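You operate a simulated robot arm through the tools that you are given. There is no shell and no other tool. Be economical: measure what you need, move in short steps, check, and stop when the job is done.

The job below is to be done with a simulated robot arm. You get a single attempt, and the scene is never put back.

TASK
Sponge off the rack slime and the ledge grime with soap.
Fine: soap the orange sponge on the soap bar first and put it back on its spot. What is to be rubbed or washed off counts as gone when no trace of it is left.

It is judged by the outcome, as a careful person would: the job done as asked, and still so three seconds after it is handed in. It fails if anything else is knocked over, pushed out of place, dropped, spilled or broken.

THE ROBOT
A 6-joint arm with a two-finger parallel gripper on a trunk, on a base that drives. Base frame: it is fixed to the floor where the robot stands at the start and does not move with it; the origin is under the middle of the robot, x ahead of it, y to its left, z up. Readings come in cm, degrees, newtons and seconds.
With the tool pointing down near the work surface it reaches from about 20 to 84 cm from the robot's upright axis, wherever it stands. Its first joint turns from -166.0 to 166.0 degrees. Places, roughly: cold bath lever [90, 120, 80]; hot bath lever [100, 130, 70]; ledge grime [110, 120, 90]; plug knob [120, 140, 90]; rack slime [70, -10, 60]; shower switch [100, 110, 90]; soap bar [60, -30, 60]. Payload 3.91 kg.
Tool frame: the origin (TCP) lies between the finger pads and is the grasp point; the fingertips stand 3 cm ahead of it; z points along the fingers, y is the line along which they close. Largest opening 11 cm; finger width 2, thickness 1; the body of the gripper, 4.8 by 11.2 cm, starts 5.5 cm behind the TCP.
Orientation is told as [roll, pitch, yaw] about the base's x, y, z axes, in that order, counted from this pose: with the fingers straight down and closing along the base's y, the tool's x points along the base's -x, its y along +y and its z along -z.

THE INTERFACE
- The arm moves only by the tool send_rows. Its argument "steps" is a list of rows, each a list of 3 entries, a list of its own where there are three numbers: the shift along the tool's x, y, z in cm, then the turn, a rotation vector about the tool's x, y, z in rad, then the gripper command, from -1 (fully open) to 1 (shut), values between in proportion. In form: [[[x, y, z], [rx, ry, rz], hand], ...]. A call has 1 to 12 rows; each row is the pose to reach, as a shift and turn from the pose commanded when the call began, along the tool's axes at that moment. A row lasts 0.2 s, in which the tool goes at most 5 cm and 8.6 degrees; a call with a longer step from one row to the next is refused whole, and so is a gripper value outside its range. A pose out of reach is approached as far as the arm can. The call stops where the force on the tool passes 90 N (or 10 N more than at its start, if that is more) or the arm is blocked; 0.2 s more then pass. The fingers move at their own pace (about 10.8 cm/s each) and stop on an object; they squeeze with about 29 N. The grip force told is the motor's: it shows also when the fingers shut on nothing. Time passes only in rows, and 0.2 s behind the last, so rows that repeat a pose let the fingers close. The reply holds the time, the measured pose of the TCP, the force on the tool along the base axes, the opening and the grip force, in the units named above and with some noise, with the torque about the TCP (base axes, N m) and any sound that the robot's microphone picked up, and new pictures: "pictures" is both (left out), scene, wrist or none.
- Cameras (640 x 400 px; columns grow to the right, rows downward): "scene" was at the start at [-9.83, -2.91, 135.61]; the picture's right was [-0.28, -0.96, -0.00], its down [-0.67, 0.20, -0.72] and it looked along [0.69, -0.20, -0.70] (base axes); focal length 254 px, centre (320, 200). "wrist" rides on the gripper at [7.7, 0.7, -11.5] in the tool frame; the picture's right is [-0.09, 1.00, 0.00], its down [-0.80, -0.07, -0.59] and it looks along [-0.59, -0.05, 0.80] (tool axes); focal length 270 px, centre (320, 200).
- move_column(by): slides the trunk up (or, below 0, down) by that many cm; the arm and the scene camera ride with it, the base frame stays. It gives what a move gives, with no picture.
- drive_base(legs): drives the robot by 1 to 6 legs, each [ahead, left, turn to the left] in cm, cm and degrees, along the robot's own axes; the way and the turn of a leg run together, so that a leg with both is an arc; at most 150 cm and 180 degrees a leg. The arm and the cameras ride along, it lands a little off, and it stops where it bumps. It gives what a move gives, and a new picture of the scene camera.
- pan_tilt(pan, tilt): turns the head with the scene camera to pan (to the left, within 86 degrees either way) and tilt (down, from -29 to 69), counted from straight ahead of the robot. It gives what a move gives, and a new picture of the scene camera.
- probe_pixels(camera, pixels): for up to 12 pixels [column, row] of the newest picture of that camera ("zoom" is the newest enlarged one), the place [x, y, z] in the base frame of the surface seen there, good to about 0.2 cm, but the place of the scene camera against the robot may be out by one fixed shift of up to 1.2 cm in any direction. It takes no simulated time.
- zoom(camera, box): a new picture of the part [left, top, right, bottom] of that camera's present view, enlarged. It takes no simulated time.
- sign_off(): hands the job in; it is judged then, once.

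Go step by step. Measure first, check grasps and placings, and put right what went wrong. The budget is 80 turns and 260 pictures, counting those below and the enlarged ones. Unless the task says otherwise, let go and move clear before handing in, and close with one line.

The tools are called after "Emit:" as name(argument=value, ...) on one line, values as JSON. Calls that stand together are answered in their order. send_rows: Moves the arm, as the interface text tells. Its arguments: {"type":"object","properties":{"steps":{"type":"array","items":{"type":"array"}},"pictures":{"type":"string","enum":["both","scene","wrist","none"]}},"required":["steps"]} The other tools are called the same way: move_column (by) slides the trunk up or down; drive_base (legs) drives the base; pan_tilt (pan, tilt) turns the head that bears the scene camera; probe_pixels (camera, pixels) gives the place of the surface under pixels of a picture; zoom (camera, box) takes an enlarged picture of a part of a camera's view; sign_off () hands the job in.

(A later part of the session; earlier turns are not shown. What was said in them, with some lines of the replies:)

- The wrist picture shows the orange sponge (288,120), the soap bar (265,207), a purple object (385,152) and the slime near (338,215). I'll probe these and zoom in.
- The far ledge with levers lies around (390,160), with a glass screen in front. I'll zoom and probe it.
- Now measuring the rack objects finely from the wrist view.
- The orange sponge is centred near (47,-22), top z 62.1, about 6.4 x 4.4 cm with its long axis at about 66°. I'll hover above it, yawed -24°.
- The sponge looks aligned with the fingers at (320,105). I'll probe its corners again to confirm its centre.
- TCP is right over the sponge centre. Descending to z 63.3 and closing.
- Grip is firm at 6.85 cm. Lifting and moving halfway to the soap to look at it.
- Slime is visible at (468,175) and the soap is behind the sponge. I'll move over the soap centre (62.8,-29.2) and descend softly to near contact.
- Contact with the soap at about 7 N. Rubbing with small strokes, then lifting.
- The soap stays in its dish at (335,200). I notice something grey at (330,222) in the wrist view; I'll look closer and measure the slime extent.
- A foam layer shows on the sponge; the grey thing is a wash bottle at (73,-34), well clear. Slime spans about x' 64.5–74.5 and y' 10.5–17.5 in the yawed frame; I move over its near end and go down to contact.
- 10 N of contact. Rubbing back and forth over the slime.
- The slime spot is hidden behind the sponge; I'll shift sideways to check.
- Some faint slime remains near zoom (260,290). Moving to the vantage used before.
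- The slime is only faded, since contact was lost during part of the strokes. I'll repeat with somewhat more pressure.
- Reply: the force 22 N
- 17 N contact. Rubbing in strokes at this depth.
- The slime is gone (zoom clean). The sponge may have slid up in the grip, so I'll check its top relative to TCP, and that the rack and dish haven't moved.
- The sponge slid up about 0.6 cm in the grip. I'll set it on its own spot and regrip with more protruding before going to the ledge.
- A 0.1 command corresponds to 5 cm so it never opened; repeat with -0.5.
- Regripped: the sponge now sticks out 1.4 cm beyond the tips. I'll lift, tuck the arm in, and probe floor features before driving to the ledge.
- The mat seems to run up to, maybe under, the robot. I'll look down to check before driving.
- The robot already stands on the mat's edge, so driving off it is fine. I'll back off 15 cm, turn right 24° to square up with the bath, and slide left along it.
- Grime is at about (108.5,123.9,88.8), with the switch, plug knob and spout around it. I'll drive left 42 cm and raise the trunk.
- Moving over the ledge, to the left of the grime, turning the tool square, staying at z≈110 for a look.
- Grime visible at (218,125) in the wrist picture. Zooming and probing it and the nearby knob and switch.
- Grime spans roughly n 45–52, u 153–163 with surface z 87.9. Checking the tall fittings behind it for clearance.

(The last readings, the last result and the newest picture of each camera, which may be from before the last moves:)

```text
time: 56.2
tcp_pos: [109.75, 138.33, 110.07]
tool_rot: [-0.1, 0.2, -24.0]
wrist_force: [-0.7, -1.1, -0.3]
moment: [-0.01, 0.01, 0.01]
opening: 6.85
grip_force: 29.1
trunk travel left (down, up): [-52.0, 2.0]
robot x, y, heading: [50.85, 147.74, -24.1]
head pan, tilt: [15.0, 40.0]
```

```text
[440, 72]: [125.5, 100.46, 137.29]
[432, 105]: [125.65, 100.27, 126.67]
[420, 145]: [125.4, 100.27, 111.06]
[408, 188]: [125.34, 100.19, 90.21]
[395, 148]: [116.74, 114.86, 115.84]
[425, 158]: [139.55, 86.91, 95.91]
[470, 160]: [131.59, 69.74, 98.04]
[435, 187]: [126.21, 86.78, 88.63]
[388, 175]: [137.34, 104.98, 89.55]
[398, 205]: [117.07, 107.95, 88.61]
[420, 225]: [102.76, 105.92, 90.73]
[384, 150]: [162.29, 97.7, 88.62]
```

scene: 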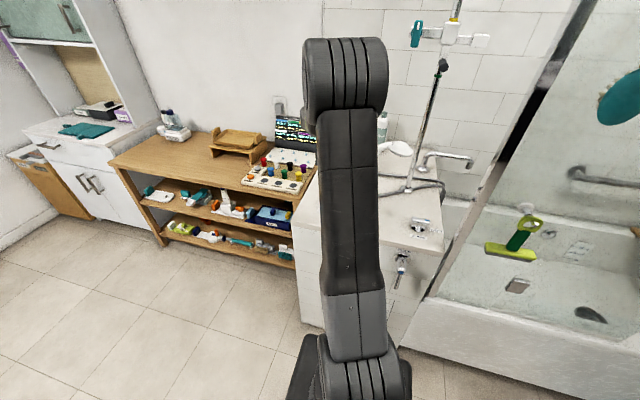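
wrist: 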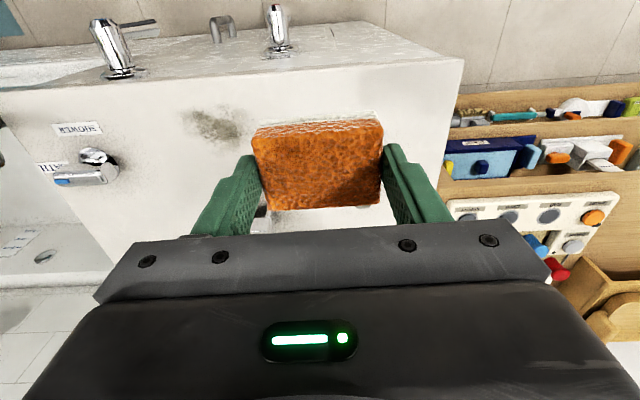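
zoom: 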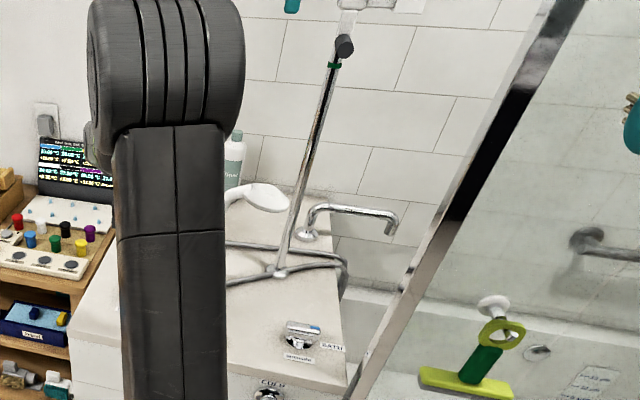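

The hand-shower head sits near n 59, u 153, z 115, so I'll keep TCP at n≤49 and u≥156. Moving over the grime and descending to near contact.

Emit:
send_rows(steps=[[[-1, -3.7, 0], [0, 0, 0], 1], [[-2, -7.4, 0], [0, 0, 0], 1], [[-3, -11, 0], [0, 0, 0], 1], [[-3, -11, 4.5], [0, 0, 0], 1], [[-3, -11, 9], [0, 0, 0], 1], [[-3, -11, 13], [0, 0, 0], 1], [[-3, -11, 16], [0, 0, 0], 1], [[-3, -11, 17.3], [0, 0, 0], 1], [[-3, -11, 17.6], [0, 0, 0], 1]], pictures="both")

```text
time: 58.2
tcp_pos: [108.07, 127.05, 92.3]
tool_rot: [0.0, 0.1, -24.0]
wrist_force: [0.2, -0.1, 0.3]
moment: [0.0, -0.02, 0.04]
opening: 6.85
grip_force: 28.7
trunk travel left (down, up): [-52.0, 2.0]
robot x, y, heading: [51.23, 147.99, -24.0]
head pan, tilt: [15.0, 40.0]
```

scene: 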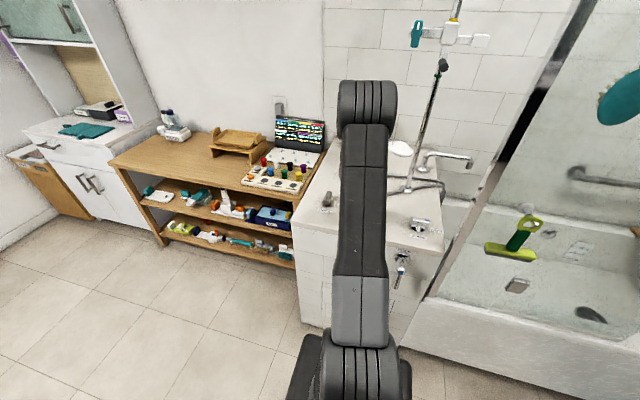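
wrist: 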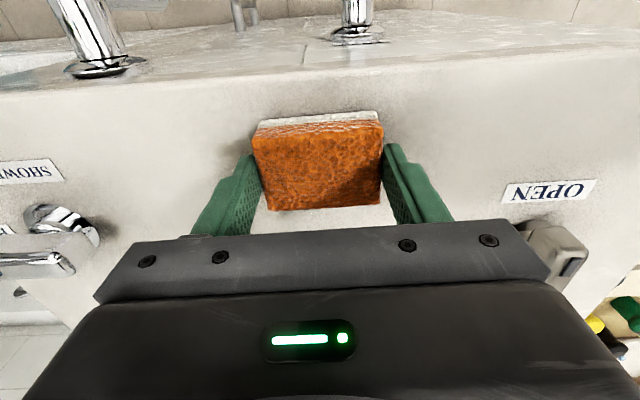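

Sponge is just over the grime. Pressing down gently in small steps.

Emit:
send_rows(steps=[[[0, 0, 0.2], [0, 0, 0], 1], [[0, 0, 0.35], [0, 0, 0], 1], [[0, 0, 0.45], [0, 0, 0], 1]], pictures="none")

```text
time: 59.0
tcp_pos: [108.05, 127.17, 92.22]
tool_rot: [0.0, -0.3, -23.9]
wrist_force: [0.6, -1.6, 34.3]
moment: [0.04, 0.2, -0.01]
opening: 6.87
grip_force: 29.0
trunk travel left (down, up): [-52.0, 2.0]
robot x, y, heading: [51.27, 147.11, -24.0]
head pan, tilt: [15.0, 40.0]
```

34 N; back off a bit and rub in strokes along and across the ledge.

Emit:
send_rows(steps=[[[0, 2, -0.15], [0, 0, 0], 1], [[0, 0, -0.15], [0, 0, 0], 1], [[0, -2, -0.15], [0, 0, 0], 1], [[0, -3.8, -0.15], [0, 0, 0], 1], [[1.2, -3.8, -0.15], [0, 0, 0], 1], [[1.2, -1.5, -0.15], [0, 0, 0], 1], [[1.2, 1, -0.15], [0, 0, 0], 1], [[1.2, 2.2, -0.15], [0, 0, 0], 1], [[-1.8, 2.2, -0.15], [0, 0, 0], 1], [[-1.8, 0, -0.15], [0, 0, 0], 1], [[-1.8, -2, -0.15], [0, 0, 0], 1], [[-1.8, -3.8, -0.15], [0, 0, 0], 1]], pictures="none")

Emit:
send_rows(steps=[[[2.2, 0, -0.05], [0, 0, 0], 1], [[2.8, 2, -0.05], [0, 0, 0], 1], [[2.8, 4, -0.05], [0, 0, 0], 1], [[2.8, 6, -0.05], [0, 0, 0], 1], [[1, 6, -0.05], [0, 0, 0], 1], [[1, 4, -0.05], [0, 0, 0], 1], [[1, 2, -0.05], [0, 0, 0], 1], [[1, 0, -0.05], [0, 0, 0], 1], [[0, 1, -0.05], [0, 0, 0], 1], [[0, 3, -0.05], [0, 0, 0], 1], [[0, 6, -0.05], [0, 0, 0], 1], [[1, 4, -0.05], [0, 0, 0], 1]], pictures="none")

Emit:
send_rows(steps=[[[0, 0, -4], [0, 0, 0], 1], [[0, 0, -8.5], [0, 0, 0], 1], [[0, 0, -13], [0, 0, 0], 1], [[0, 0, -17], [0, 0, 0], 1], [[1, 4, -17.5], [0, 0, 0], 1], [[2, 8, -17.5], [0, 0, 0], 1], [[2, 11, -17.5], [0, 0, 0], 1], [[2, 11, -17.5], [0, 0, 0], 1]], pictures="wrist")

Emit:
zoom(camera="wrist", box=[100, 50, 340, 220])

```text
time: 61.6
tcp_pos: [108.02, 122.87, 92.01]
tool_rot: [-0.1, 0.2, -24.0]
wrist_force: [0.3, -0.3, 0.2]
moment: [0.02, 0.01, 0.0]
opening: 6.85
grip_force: 29.4
trunk travel left (down, up): [-52.0, 2.0]
robot x, y, heading: [50.86, 147.96, -24.1]
head pan, tilt: [15.0, 40.0]
```

```text
time: 64.2
tcp_pos: [108.72, 126.93, 92.02]
tool_rot: [0.0, 0.1, -24.1]
wrist_force: [-0.2, -0.4, 0.0]
moment: [-0.01, 0.03, 0.03]
opening: 6.85
grip_force: 29.4
trunk travel left (down, up): [-52.0, 2.0]
robot x, y, heading: [50.53, 147.55, -24.1]
head pan, tilt: [15.0, 40.0]
```

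```text
time: 66.0
tcp_pos: [111.48, 137.91, 109.7]
tool_rot: [0.0, 0.2, -24.0]
wrist_force: [0.1, 0.0, -0.2]
moment: [-0.01, -0.02, 0.02]
opening: 6.87
grip_force: 29.3
trunk travel left (down, up): [-52.0, 2.0]
robot x, y, heading: [51.1, 148.16, -24.0]
head pan, tilt: [15.0, 40.0]
```

wrist: 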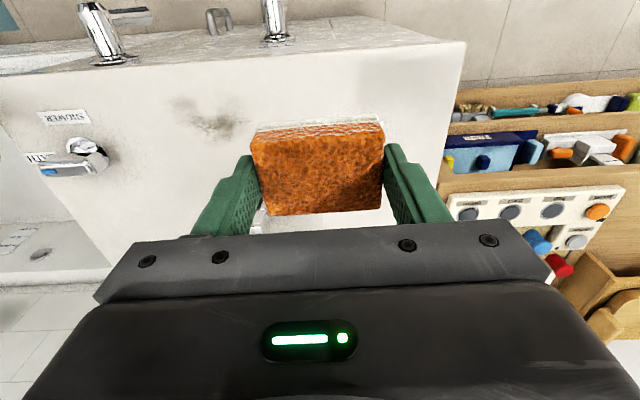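

```text
2.35 times, centred on (220, 135) of wrist
```

zoom: 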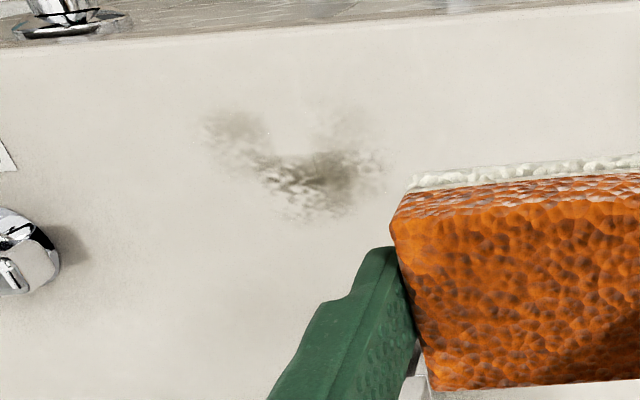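

Partially removed; contact was lost as the sponge slid up a bit. Locating the residue for a second pass.

Emit:
probe_pixels(camera="zoom", pixels=[[200, 115], [220, 145], [310, 180], [390, 170], [390, 110], [310, 225], [300, 110], [520, 280], [450, 230], [590, 230]])

```text
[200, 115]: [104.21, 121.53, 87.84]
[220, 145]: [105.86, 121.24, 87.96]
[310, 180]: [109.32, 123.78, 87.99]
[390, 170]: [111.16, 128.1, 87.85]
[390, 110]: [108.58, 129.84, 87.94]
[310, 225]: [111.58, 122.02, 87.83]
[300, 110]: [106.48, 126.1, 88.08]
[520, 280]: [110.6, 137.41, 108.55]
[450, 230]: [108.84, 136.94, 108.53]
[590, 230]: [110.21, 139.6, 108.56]
```

Residue lies at n 46–52, u 153–163. Second pass: descend with light preload and rub, checking force.

Emit:
send_rows(steps=[[[-1, -3.8, 0], [0, 0, 0], 1], [[-2, -7.6, 0], [0, 0, 0], 1], [[-2.7, -11.4, 0], [0, 0, 0], 1], [[-2.7, -11.4, 4.5], [0, 0, 0], 1], [[-2.7, -11.4, 9], [0, 0, 0], 1], [[-2.7, -11.4, 13], [0, 0, 0], 1], [[-2.7, -11.4, 16.5], [0, 0, 0], 1], [[-2.7, -11.4, 17.4], [0, 0, 0], 1], [[-2.7, -11.4, 17.8], [0, 0, 0], 1]], pictures="none")

Emit:
send_rows(steps=[[[0, 1, 0.05], [0, 0, 0], 1], [[0, -1.5, 0.05], [0, 0, 0], 1], [[0, 1, 0.05], [0, 0, 0], 1], [[0, -1.5, 0.05], [0, 0, 0], 1]], pictures="none")

```text
time: 68.0
tcp_pos: [109.32, 126.5, 91.95]
tool_rot: [0.0, 0.0, -24.0]
wrist_force: [-0.2, 1.2, 11.1]
moment: [0.14, 0.17, 0.02]
opening: 6.84
grip_force: 28.8
trunk travel left (down, up): [-52.0, 2.0]
robot x, y, heading: [51.12, 147.41, -24.0]
head pan, tilt: [15.0, 40.0]
```

```text
time: 69.0
tcp_pos: [108.69, 125.33, 91.84]
tool_rot: [0.1, -0.1, -23.7]
wrist_force: [7.8, 15.8, 22.9]
moment: [0.59, -0.17, -0.07]
opening: 6.86
grip_force: 29.1
trunk travel left (down, up): [-52.0, 2.0]
robot x, y, heading: [51.17, 147.79, -23.9]
head pan, tilt: [15.0, 40.0]
```

Good contact (23 N). Continuing strokes over the residue with a slight progressive preload.

Emit:
send_rows(steps=[[[-2, 0, 0], [0, 0, 0], 1], [[-2, 2, 0], [0, 0, 0], 1], [[-2, 4, 0], [0, 0, 0], 1], [[-2, 2, 0], [0, 0, 0], 1], [[-2, 0, 0.03], [0, 0, 0], 1], [[0, 0, 0.03], [0, 0, 0], 1], [[0, 2, 0.03], [0, 0, 0], 1], [[0, 4, 0.03], [0, 0, 0], 1], [[2.3, 4, 0.03], [0, 0, 0], 1], [[2.3, 2, 0.05], [0, 0, 0], 1], [[2.3, -0.5, 0.05], [0, 0, 0], 1], [[2.3, -2.5, 0.05], [0, 0, 0], 1]], pictures="none")

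Emit:
send_rows(steps=[[[-1, 0, 0.05], [0, 0, 0], 1], [[-2.3, 0.5, 0.05], [0, 0, 0], 1], [[-2.3, 2.5, 0.05], [0, 0, 0], 1], [[-4.3, 2.5, 0.05], [0, 0, 0], 1], [[-4.3, 4.5, 0.05], [0, 0, 0], 1], [[-4.3, 6.5, 0.08], [0, 0, 0], 1], [[-2.3, 6.5, 0.08], [0, 0, 0], 1], [[-2.3, 4, 0.08], [0, 0, 0], 1], [[-2.3, 1, 0.08], [0, 0, 0], 1], [[0, 0, 0.08], [0, 0, 0], 1], [[0, 3, 0.08], [0, 0, 0], 1], [[0, 6, 0.08], [0, 0, 0], 1]], pictures="none")

Emit:
send_rows(steps=[[[0, 0, -4], [0, 0, 0], 1], [[0, 0, -8.5], [0, 0, 0], 1], [[0, 0, -13], [0, 0, 0], 1], [[0, 0, -17], [0, 0, 0], 1], [[0, 4, -18], [0, 0, 0], 1], [[0, 8, -18], [0, 0, 0], 1], [[0, 10, -18], [0, 0, 0], 1], [[0, 10, -18], [0, 0, 0], 1]], pictures="wrist")

Emit:
zoom(camera="wrist", box=[100, 50, 340, 220])

```text
time: 71.6
tcp_pos: [105.46, 123.58, 91.63]
tool_rot: [0.0, 0.1, -24.1]
wrist_force: [0.4, 1.9, 4.3]
moment: [0.08, -0.02, -0.01]
opening: 6.89
grip_force: 28.5
trunk travel left (down, up): [-52.0, 2.0]
robot x, y, heading: [50.89, 148.04, -24.0]
head pan, tilt: [15.0, 40.0]
```

```text
time: 74.2
tcp_pos: [108.01, 129.19, 91.56]
tool_rot: [0.0, 0.3, -24.1]
wrist_force: [0.0, 1.8, 1.4]
moment: [0.0, 0.06, 0.02]
opening: 6.84
grip_force: 29.0
trunk travel left (down, up): [-52.0, 2.0]
robot x, y, heading: [50.61, 148.07, -24.0]
head pan, tilt: [15.0, 40.0]
```

```text
time: 76.0
tcp_pos: [112.19, 138.26, 109.53]
tool_rot: [0.0, 0.2, -24.0]
wrist_force: [0.1, 0.4, -0.5]
moment: [0.02, -0.01, 0.02]
opening: 6.85
grip_force: 28.6
trunk travel left (down, up): [-52.0, 2.0]
robot x, y, heading: [50.62, 147.74, -24.0]
head pan, tilt: [15.0, 40.0]
```

wrist: 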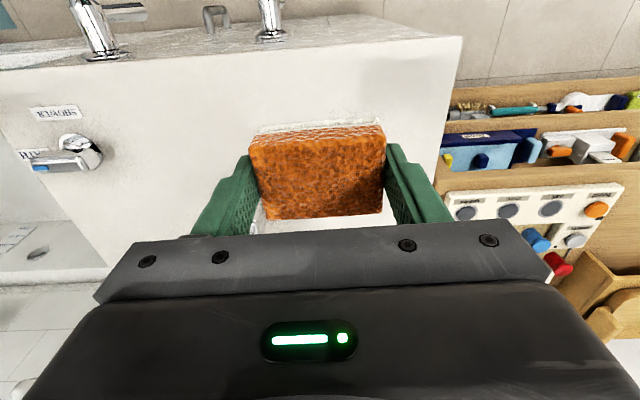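

```text
2.35 times, centred on (220, 135) of wrist
```

zoom: 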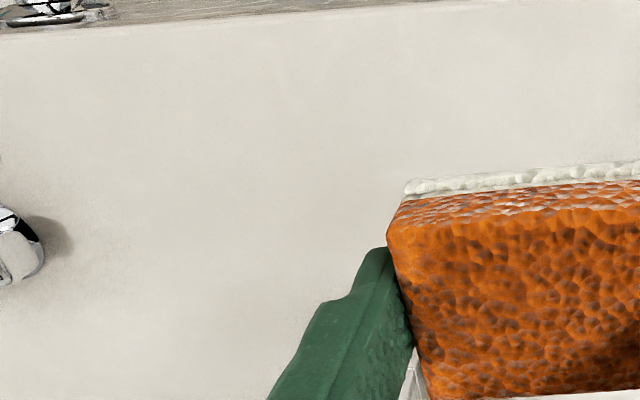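

Looks clean. Zooming tighter for faint traces and raising/retreating to see the area behind the sponge.

Emit:
zoom(camera="wrist", box=[160, 70, 270, 160])

Emit:
send_rows(steps=[[[4, 0, -1], [0, 0, 0], 1], [[8, 0, -1], [0, 0, 0], 1], [[12, 0, -1], [0, 0, 0], 1], [[16, -1, -1], [0, 0, 0], 1], [[20, -3, -1], [0, 0, 0], 1], [[23, -6, -1], [0, 0, 0], 1]], pictures="both")

```text
4.44 times, centred on (215, 115) of wrist
```

zoom: 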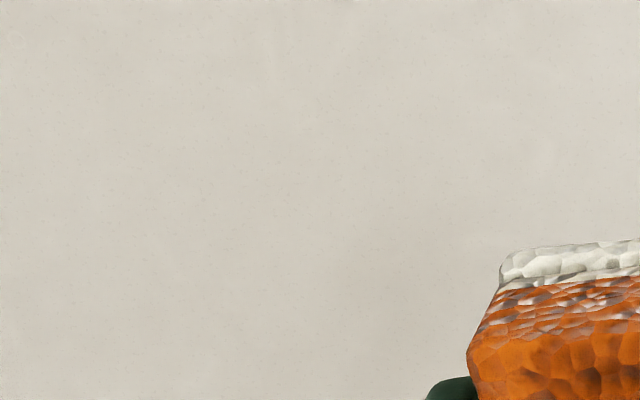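

```text
time: 77.4
tcp_pos: [88.45, 142.1, 110.7]
tool_rot: [0.0, 0.0, -24.0]
wrist_force: [-0.8, 0.6, -0.3]
moment: [0.0, -0.01, -0.01]
opening: 6.85
grip_force: 28.7
trunk travel left (down, up): [-52.0, 2.0]
robot x, y, heading: [51.23, 147.64, -24.1]
head pan, tilt: [15.0, 40.0]
```

scene: 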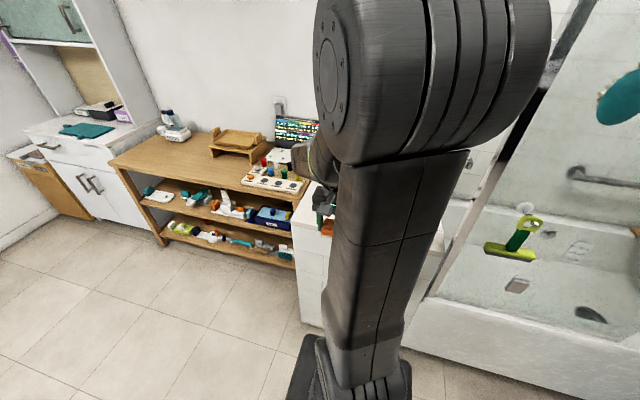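
wrist: 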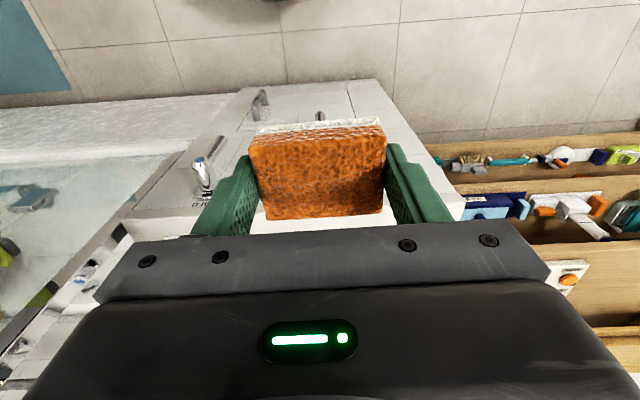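

Ledge zoom is spotless. Pull the arm in, drive right, and view the ledge from the scene camera on the way.

Emit:
send_rows(steps=[[[3, -3, 0], [0, 0, 0], 1], [[6, -6, 0], [0, 0, 0], 1], [[6, -9, 0], [0, 0, 0], 1]], pictures="none")

Emit:
drive_base(legs=[[0, -45, 0]])

Emit:
zoom(camera="scene", box=[160, 70, 360, 260])

```text
time: 78.2
tcp_pos: [79.5, 136.27, 110.71]
tool_rot: [0.0, 0.2, -24.0]
wrist_force: [-0.4, 0.7, -0.4]
moment: [0.0, 0.02, 0.01]
opening: 6.86
grip_force: 28.7
trunk travel left (down, up): [-52.0, 2.0]
robot x, y, heading: [51.54, 147.65, -24.1]
head pan, tilt: [15.0, 40.0]
```

```text
time: 80.9
tcp_pos: [61.41, 95.58, 110.85]
tool_rot: [0.0, 0.1, -23.9]
wrist_force: [1.0, -0.4, 0.5]
moment: [0.02, 0.0, 0.0]
opening: 6.87
grip_force: 28.5
trunk travel left (down, up): [-52.0, 2.0]
robot x, y, heading: [32.92, 107.07, -23.9]
head pan, tilt: [15.0, 40.0]
```

scene: 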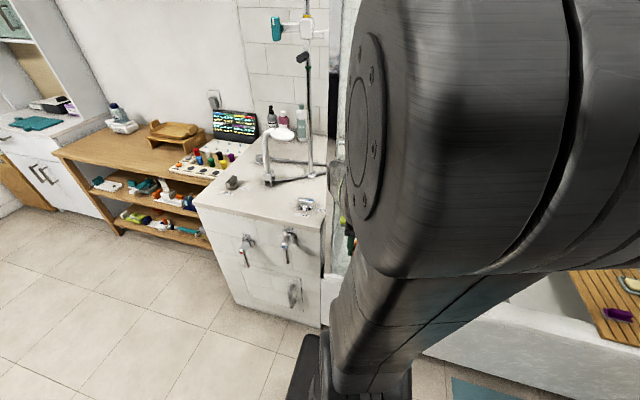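

```text
2.11 times, centred on (260, 165) of scene
```

zoom: 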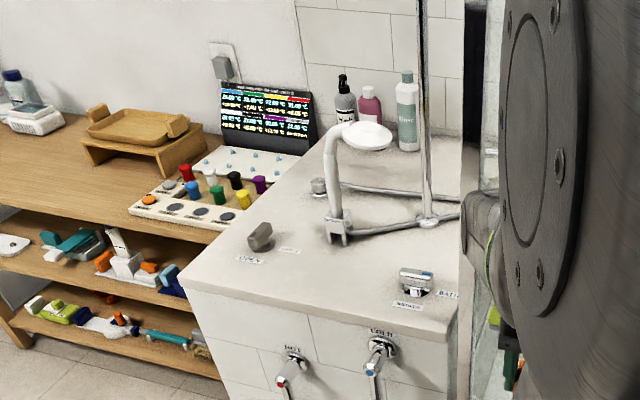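

The ledge is clean and all fittings are in place. Driving back right 106 cm to the rack and lowering the trunk.

Emit:
drive_base(legs=[[0, -53, 0], [0, -53, 0]])

Emit:
move_column(by=-22)

```text
time: 86.7
tcp_pos: [18.03, -2.35, 110.83]
tool_rot: [0.0, 0.1, -23.8]
wrist_force: [-0.1, 0.3, 0.6]
moment: [0.01, 0.01, 0.0]
opening: 6.86
grip_force: 29.6
trunk travel left (down, up): [-52.0, 2.0]
robot x, y, heading: [-10.42, 9.13, -23.9]
head pan, tilt: [15.0, 40.0]
```

scene: 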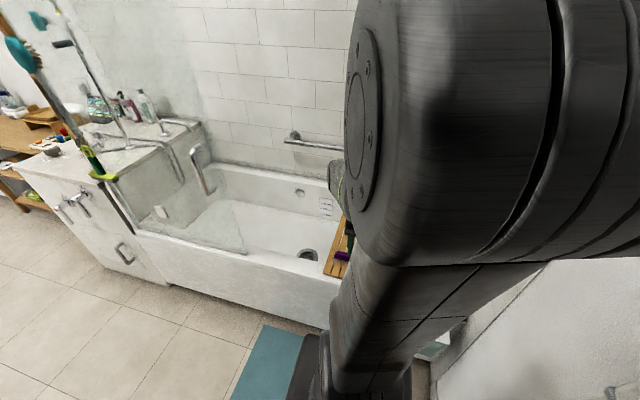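

```text
time: 89.0
tcp_pos: [18.47, -2.38, 88.88]
tool_rot: [0.0, 0.2, -23.8]
wrist_force: [-0.5, 0.2, 0.3]
moment: [0.03, 0.02, -0.04]
opening: 6.84
grip_force: 29.1
trunk travel left (down, up): [-30.0, 24.0]
robot x, y, heading: [-10.55, 8.79, -24.0]
head pan, tilt: [15.0, 40.0]
```

TCP (18.4,-2.4). Moving over the sponge's spot (46.9,-22.2) at z≈78.

Emit:
send_rows(steps=[[[-4.2, -0.8, 1], [0, 0, 0], 1], [[-8.4, -1.6, 2], [0, 0, 0], 1], [[-12.7, -2.4, 3.5], [0, 0, 0], 1], [[-17, -3.2, 5], [0, 0, 0], 1], [[-21.2, -4.1, 6.5], [0, 0, 0], 1], [[-25.5, -4.9, 8], [0, 0, 0], 1], [[-29.8, -5.7, 9.5], [0, 0, 0], 1], [[-34.1, -6.5, 10.9], [0, 0, 0], 1], [[-34.1, -6.5, 10.9], [0, 0, 0], 1]], pictures="wrist")

Emit:
probe_pixels(camera="wrist", pixels=[[316, 175], [290, 150], [350, 150], [300, 205], [350, 205], [400, 100]])

Emit:
zoom(camera="wrist", box=[200, 0, 600, 230])

```text
time: 91.0
tcp_pos: [46.99, -22.03, 77.75]
tool_rot: [0.0, 0.1, -23.6]
wrist_force: [-0.5, 0.1, -0.1]
moment: [0.0, 0.0, 0.02]
opening: 6.87
grip_force: 28.5
trunk travel left (down, up): [-30.0, 24.0]
robot x, y, heading: [-10.21, 8.8, -23.9]
head pan, tilt: [15.0, 40.0]
```

wrist: 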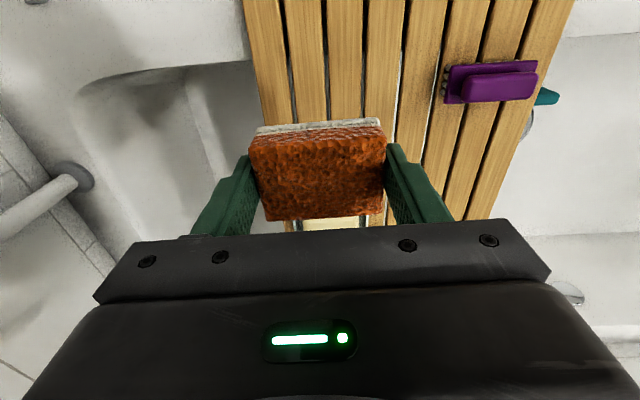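

```text
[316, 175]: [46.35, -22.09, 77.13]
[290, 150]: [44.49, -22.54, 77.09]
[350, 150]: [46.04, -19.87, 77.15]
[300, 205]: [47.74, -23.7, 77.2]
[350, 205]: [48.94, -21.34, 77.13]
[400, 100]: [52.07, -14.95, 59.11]
```

```text
1.60 times, centred on (400, 115) of wrist
```

zoom: 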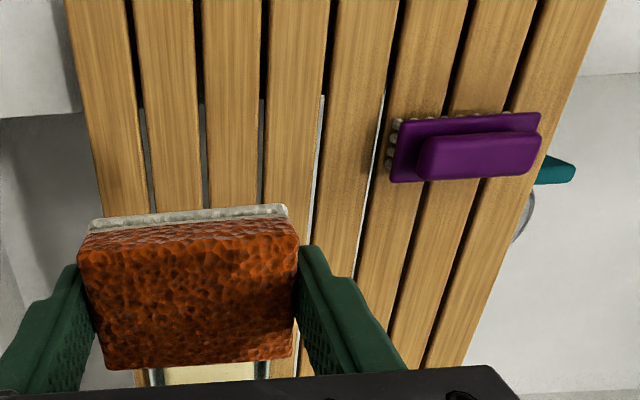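

Rack and brush are unchanged. Sponge bottom is 3.65 below TCP; lowering to 62.8 and releasing.

Emit:
send_rows(steps=[[[0, -0.2, 4], [0, 0, 0], 1], [[0, -0.2, 8], [0, 0, 0], 1], [[0, -0.2, 12], [0, 0, 0], 1], [[0, -0.2, 14.2], [0, 0, 0], 1], [[0, -0.2, 14.8], [0, 0, 0], 1], [[0, -0.2, 15.0], [0, 0, 0], 1], [[0, -0.2, 15.0], [0, 0, 0], 1]], pictures="none")

Emit:
send_rows(steps=[[[0, 0, 0], [0, 0, 0], -0.5], [[0, 0, 0], [0, 0, 0], -0.8], [[0, 0, 0], [0, 0, 0], -1], [[0, 0, -4], [0, 0, 0], -1], [[0, 0, -8], [0, 0, 0], -1], [[0, 0, -12], [0, 0, 0], -1], [[2, 0, -15], [0, 0, 0], -1], [[2, 0, -15], [0, 0, 0], -1]], pictures="wrist")

Emit:
zoom(camera="wrist", box=[200, 30, 520, 240])

```text
time: 92.6
tcp_pos: [46.87, -22.17, 62.79]
tool_rot: [0.0, 0.2, -23.8]
wrist_force: [-0.8, -0.2, 0.5]
moment: [0.03, -0.03, 0.0]
opening: 6.84
grip_force: 28.9
trunk travel left (down, up): [-30.0, 24.0]
robot x, y, heading: [-10.26, 9.2, -23.8]
head pan, tilt: [15.0, 40.0]
```

```text
time: 94.4
tcp_pos: [44.95, -21.4, 77.69]
tool_rot: [0.0, 0.2, -23.8]
wrist_force: [-1.0, -0.1, 0.5]
moment: [0.01, 0.0, -0.02]
opening: 11.02
grip_force: 0.1
trunk travel left (down, up): [-30.0, 24.0]
robot x, y, heading: [-10.52, 8.93, -23.8]
head pan, tilt: [15.0, 40.0]
```

wrist: 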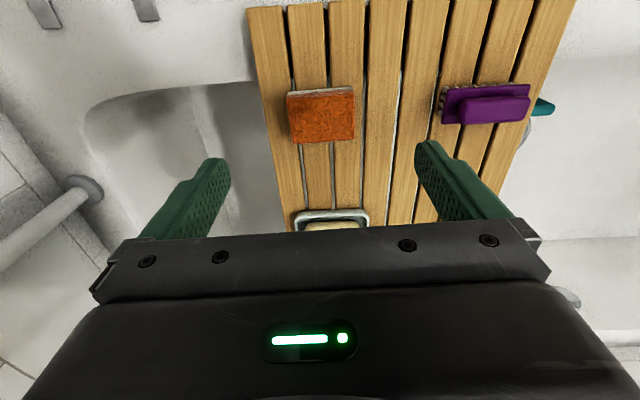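

```text
1.90 times, centred on (360, 135) of wrist
```

zoom: 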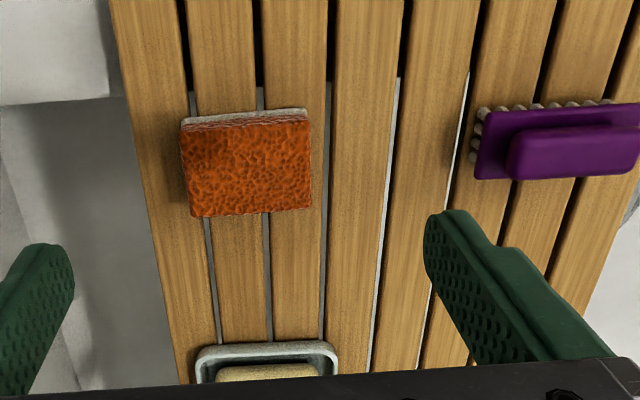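

Emit:
probe_pixels(camera="wrist", pixels=[[290, 93], [353, 90], [354, 135], [292, 139], [322, 115], [335, 223], [303, 213], [367, 211], [445, 90], [530, 88]])

Emit:
send_rows(steps=[[[0, 0, -4], [0, 0, 0], -1], [[0, 0, -8], [0, 0, 0], -1], [[-3, 0, -12], [0, 0, 0], -1], [[-6, 0, -14], [0, 0, 0], -1], [[-6, 0, -14], [0, 0, 0], -1]], pictures="wrist")

Emit:
zoom(camera="wrist", box=[220, 30, 480, 230])

```text
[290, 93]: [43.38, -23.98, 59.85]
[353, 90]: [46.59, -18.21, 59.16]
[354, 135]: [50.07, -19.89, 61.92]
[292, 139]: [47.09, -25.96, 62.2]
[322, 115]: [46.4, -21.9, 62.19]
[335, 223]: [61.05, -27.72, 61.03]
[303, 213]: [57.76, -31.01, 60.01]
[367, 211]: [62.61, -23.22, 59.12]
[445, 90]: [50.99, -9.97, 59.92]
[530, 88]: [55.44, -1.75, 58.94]
```

```text
time: 95.6
tcp_pos: [50.54, -23.96, 91.74]
tool_rot: [0.0, 0.2, -23.8]
wrist_force: [-0.6, 0.2, -0.1]
moment: [0.02, 0.01, 0.02]
opening: 11.02
grip_force: 0.0
trunk travel left (down, up): [-30.0, 24.0]
robot x, y, heading: [-10.18, 8.9, -23.7]
head pan, tilt: [15.0, 40.0]
```

wrist: 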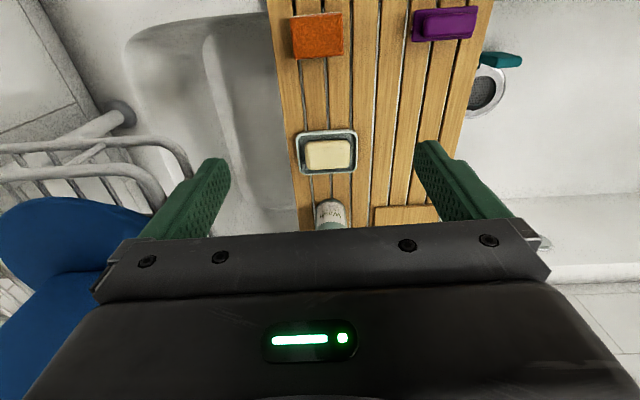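

```text
2.00 times, centred on (350, 130) of wrist
```

zoom: 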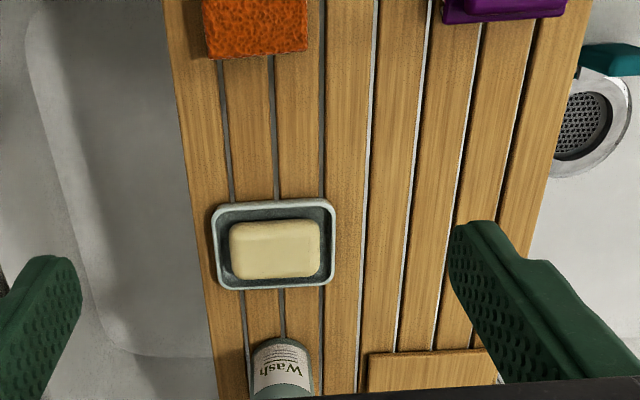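

The rack and ledge are clean, the sponge is within about 0.4 cm of its original place, and the soap, dish, bottle and brush are undisturbed. The gripper is open and clear, so I'm handing in.

Emit:
sign_off()

```text
The job is handed in.
```

The rack slime and the ledge grime no longer show in the close-up pictures. The orange sponge, soaped first, is back within about 0.4 cm of its spot.
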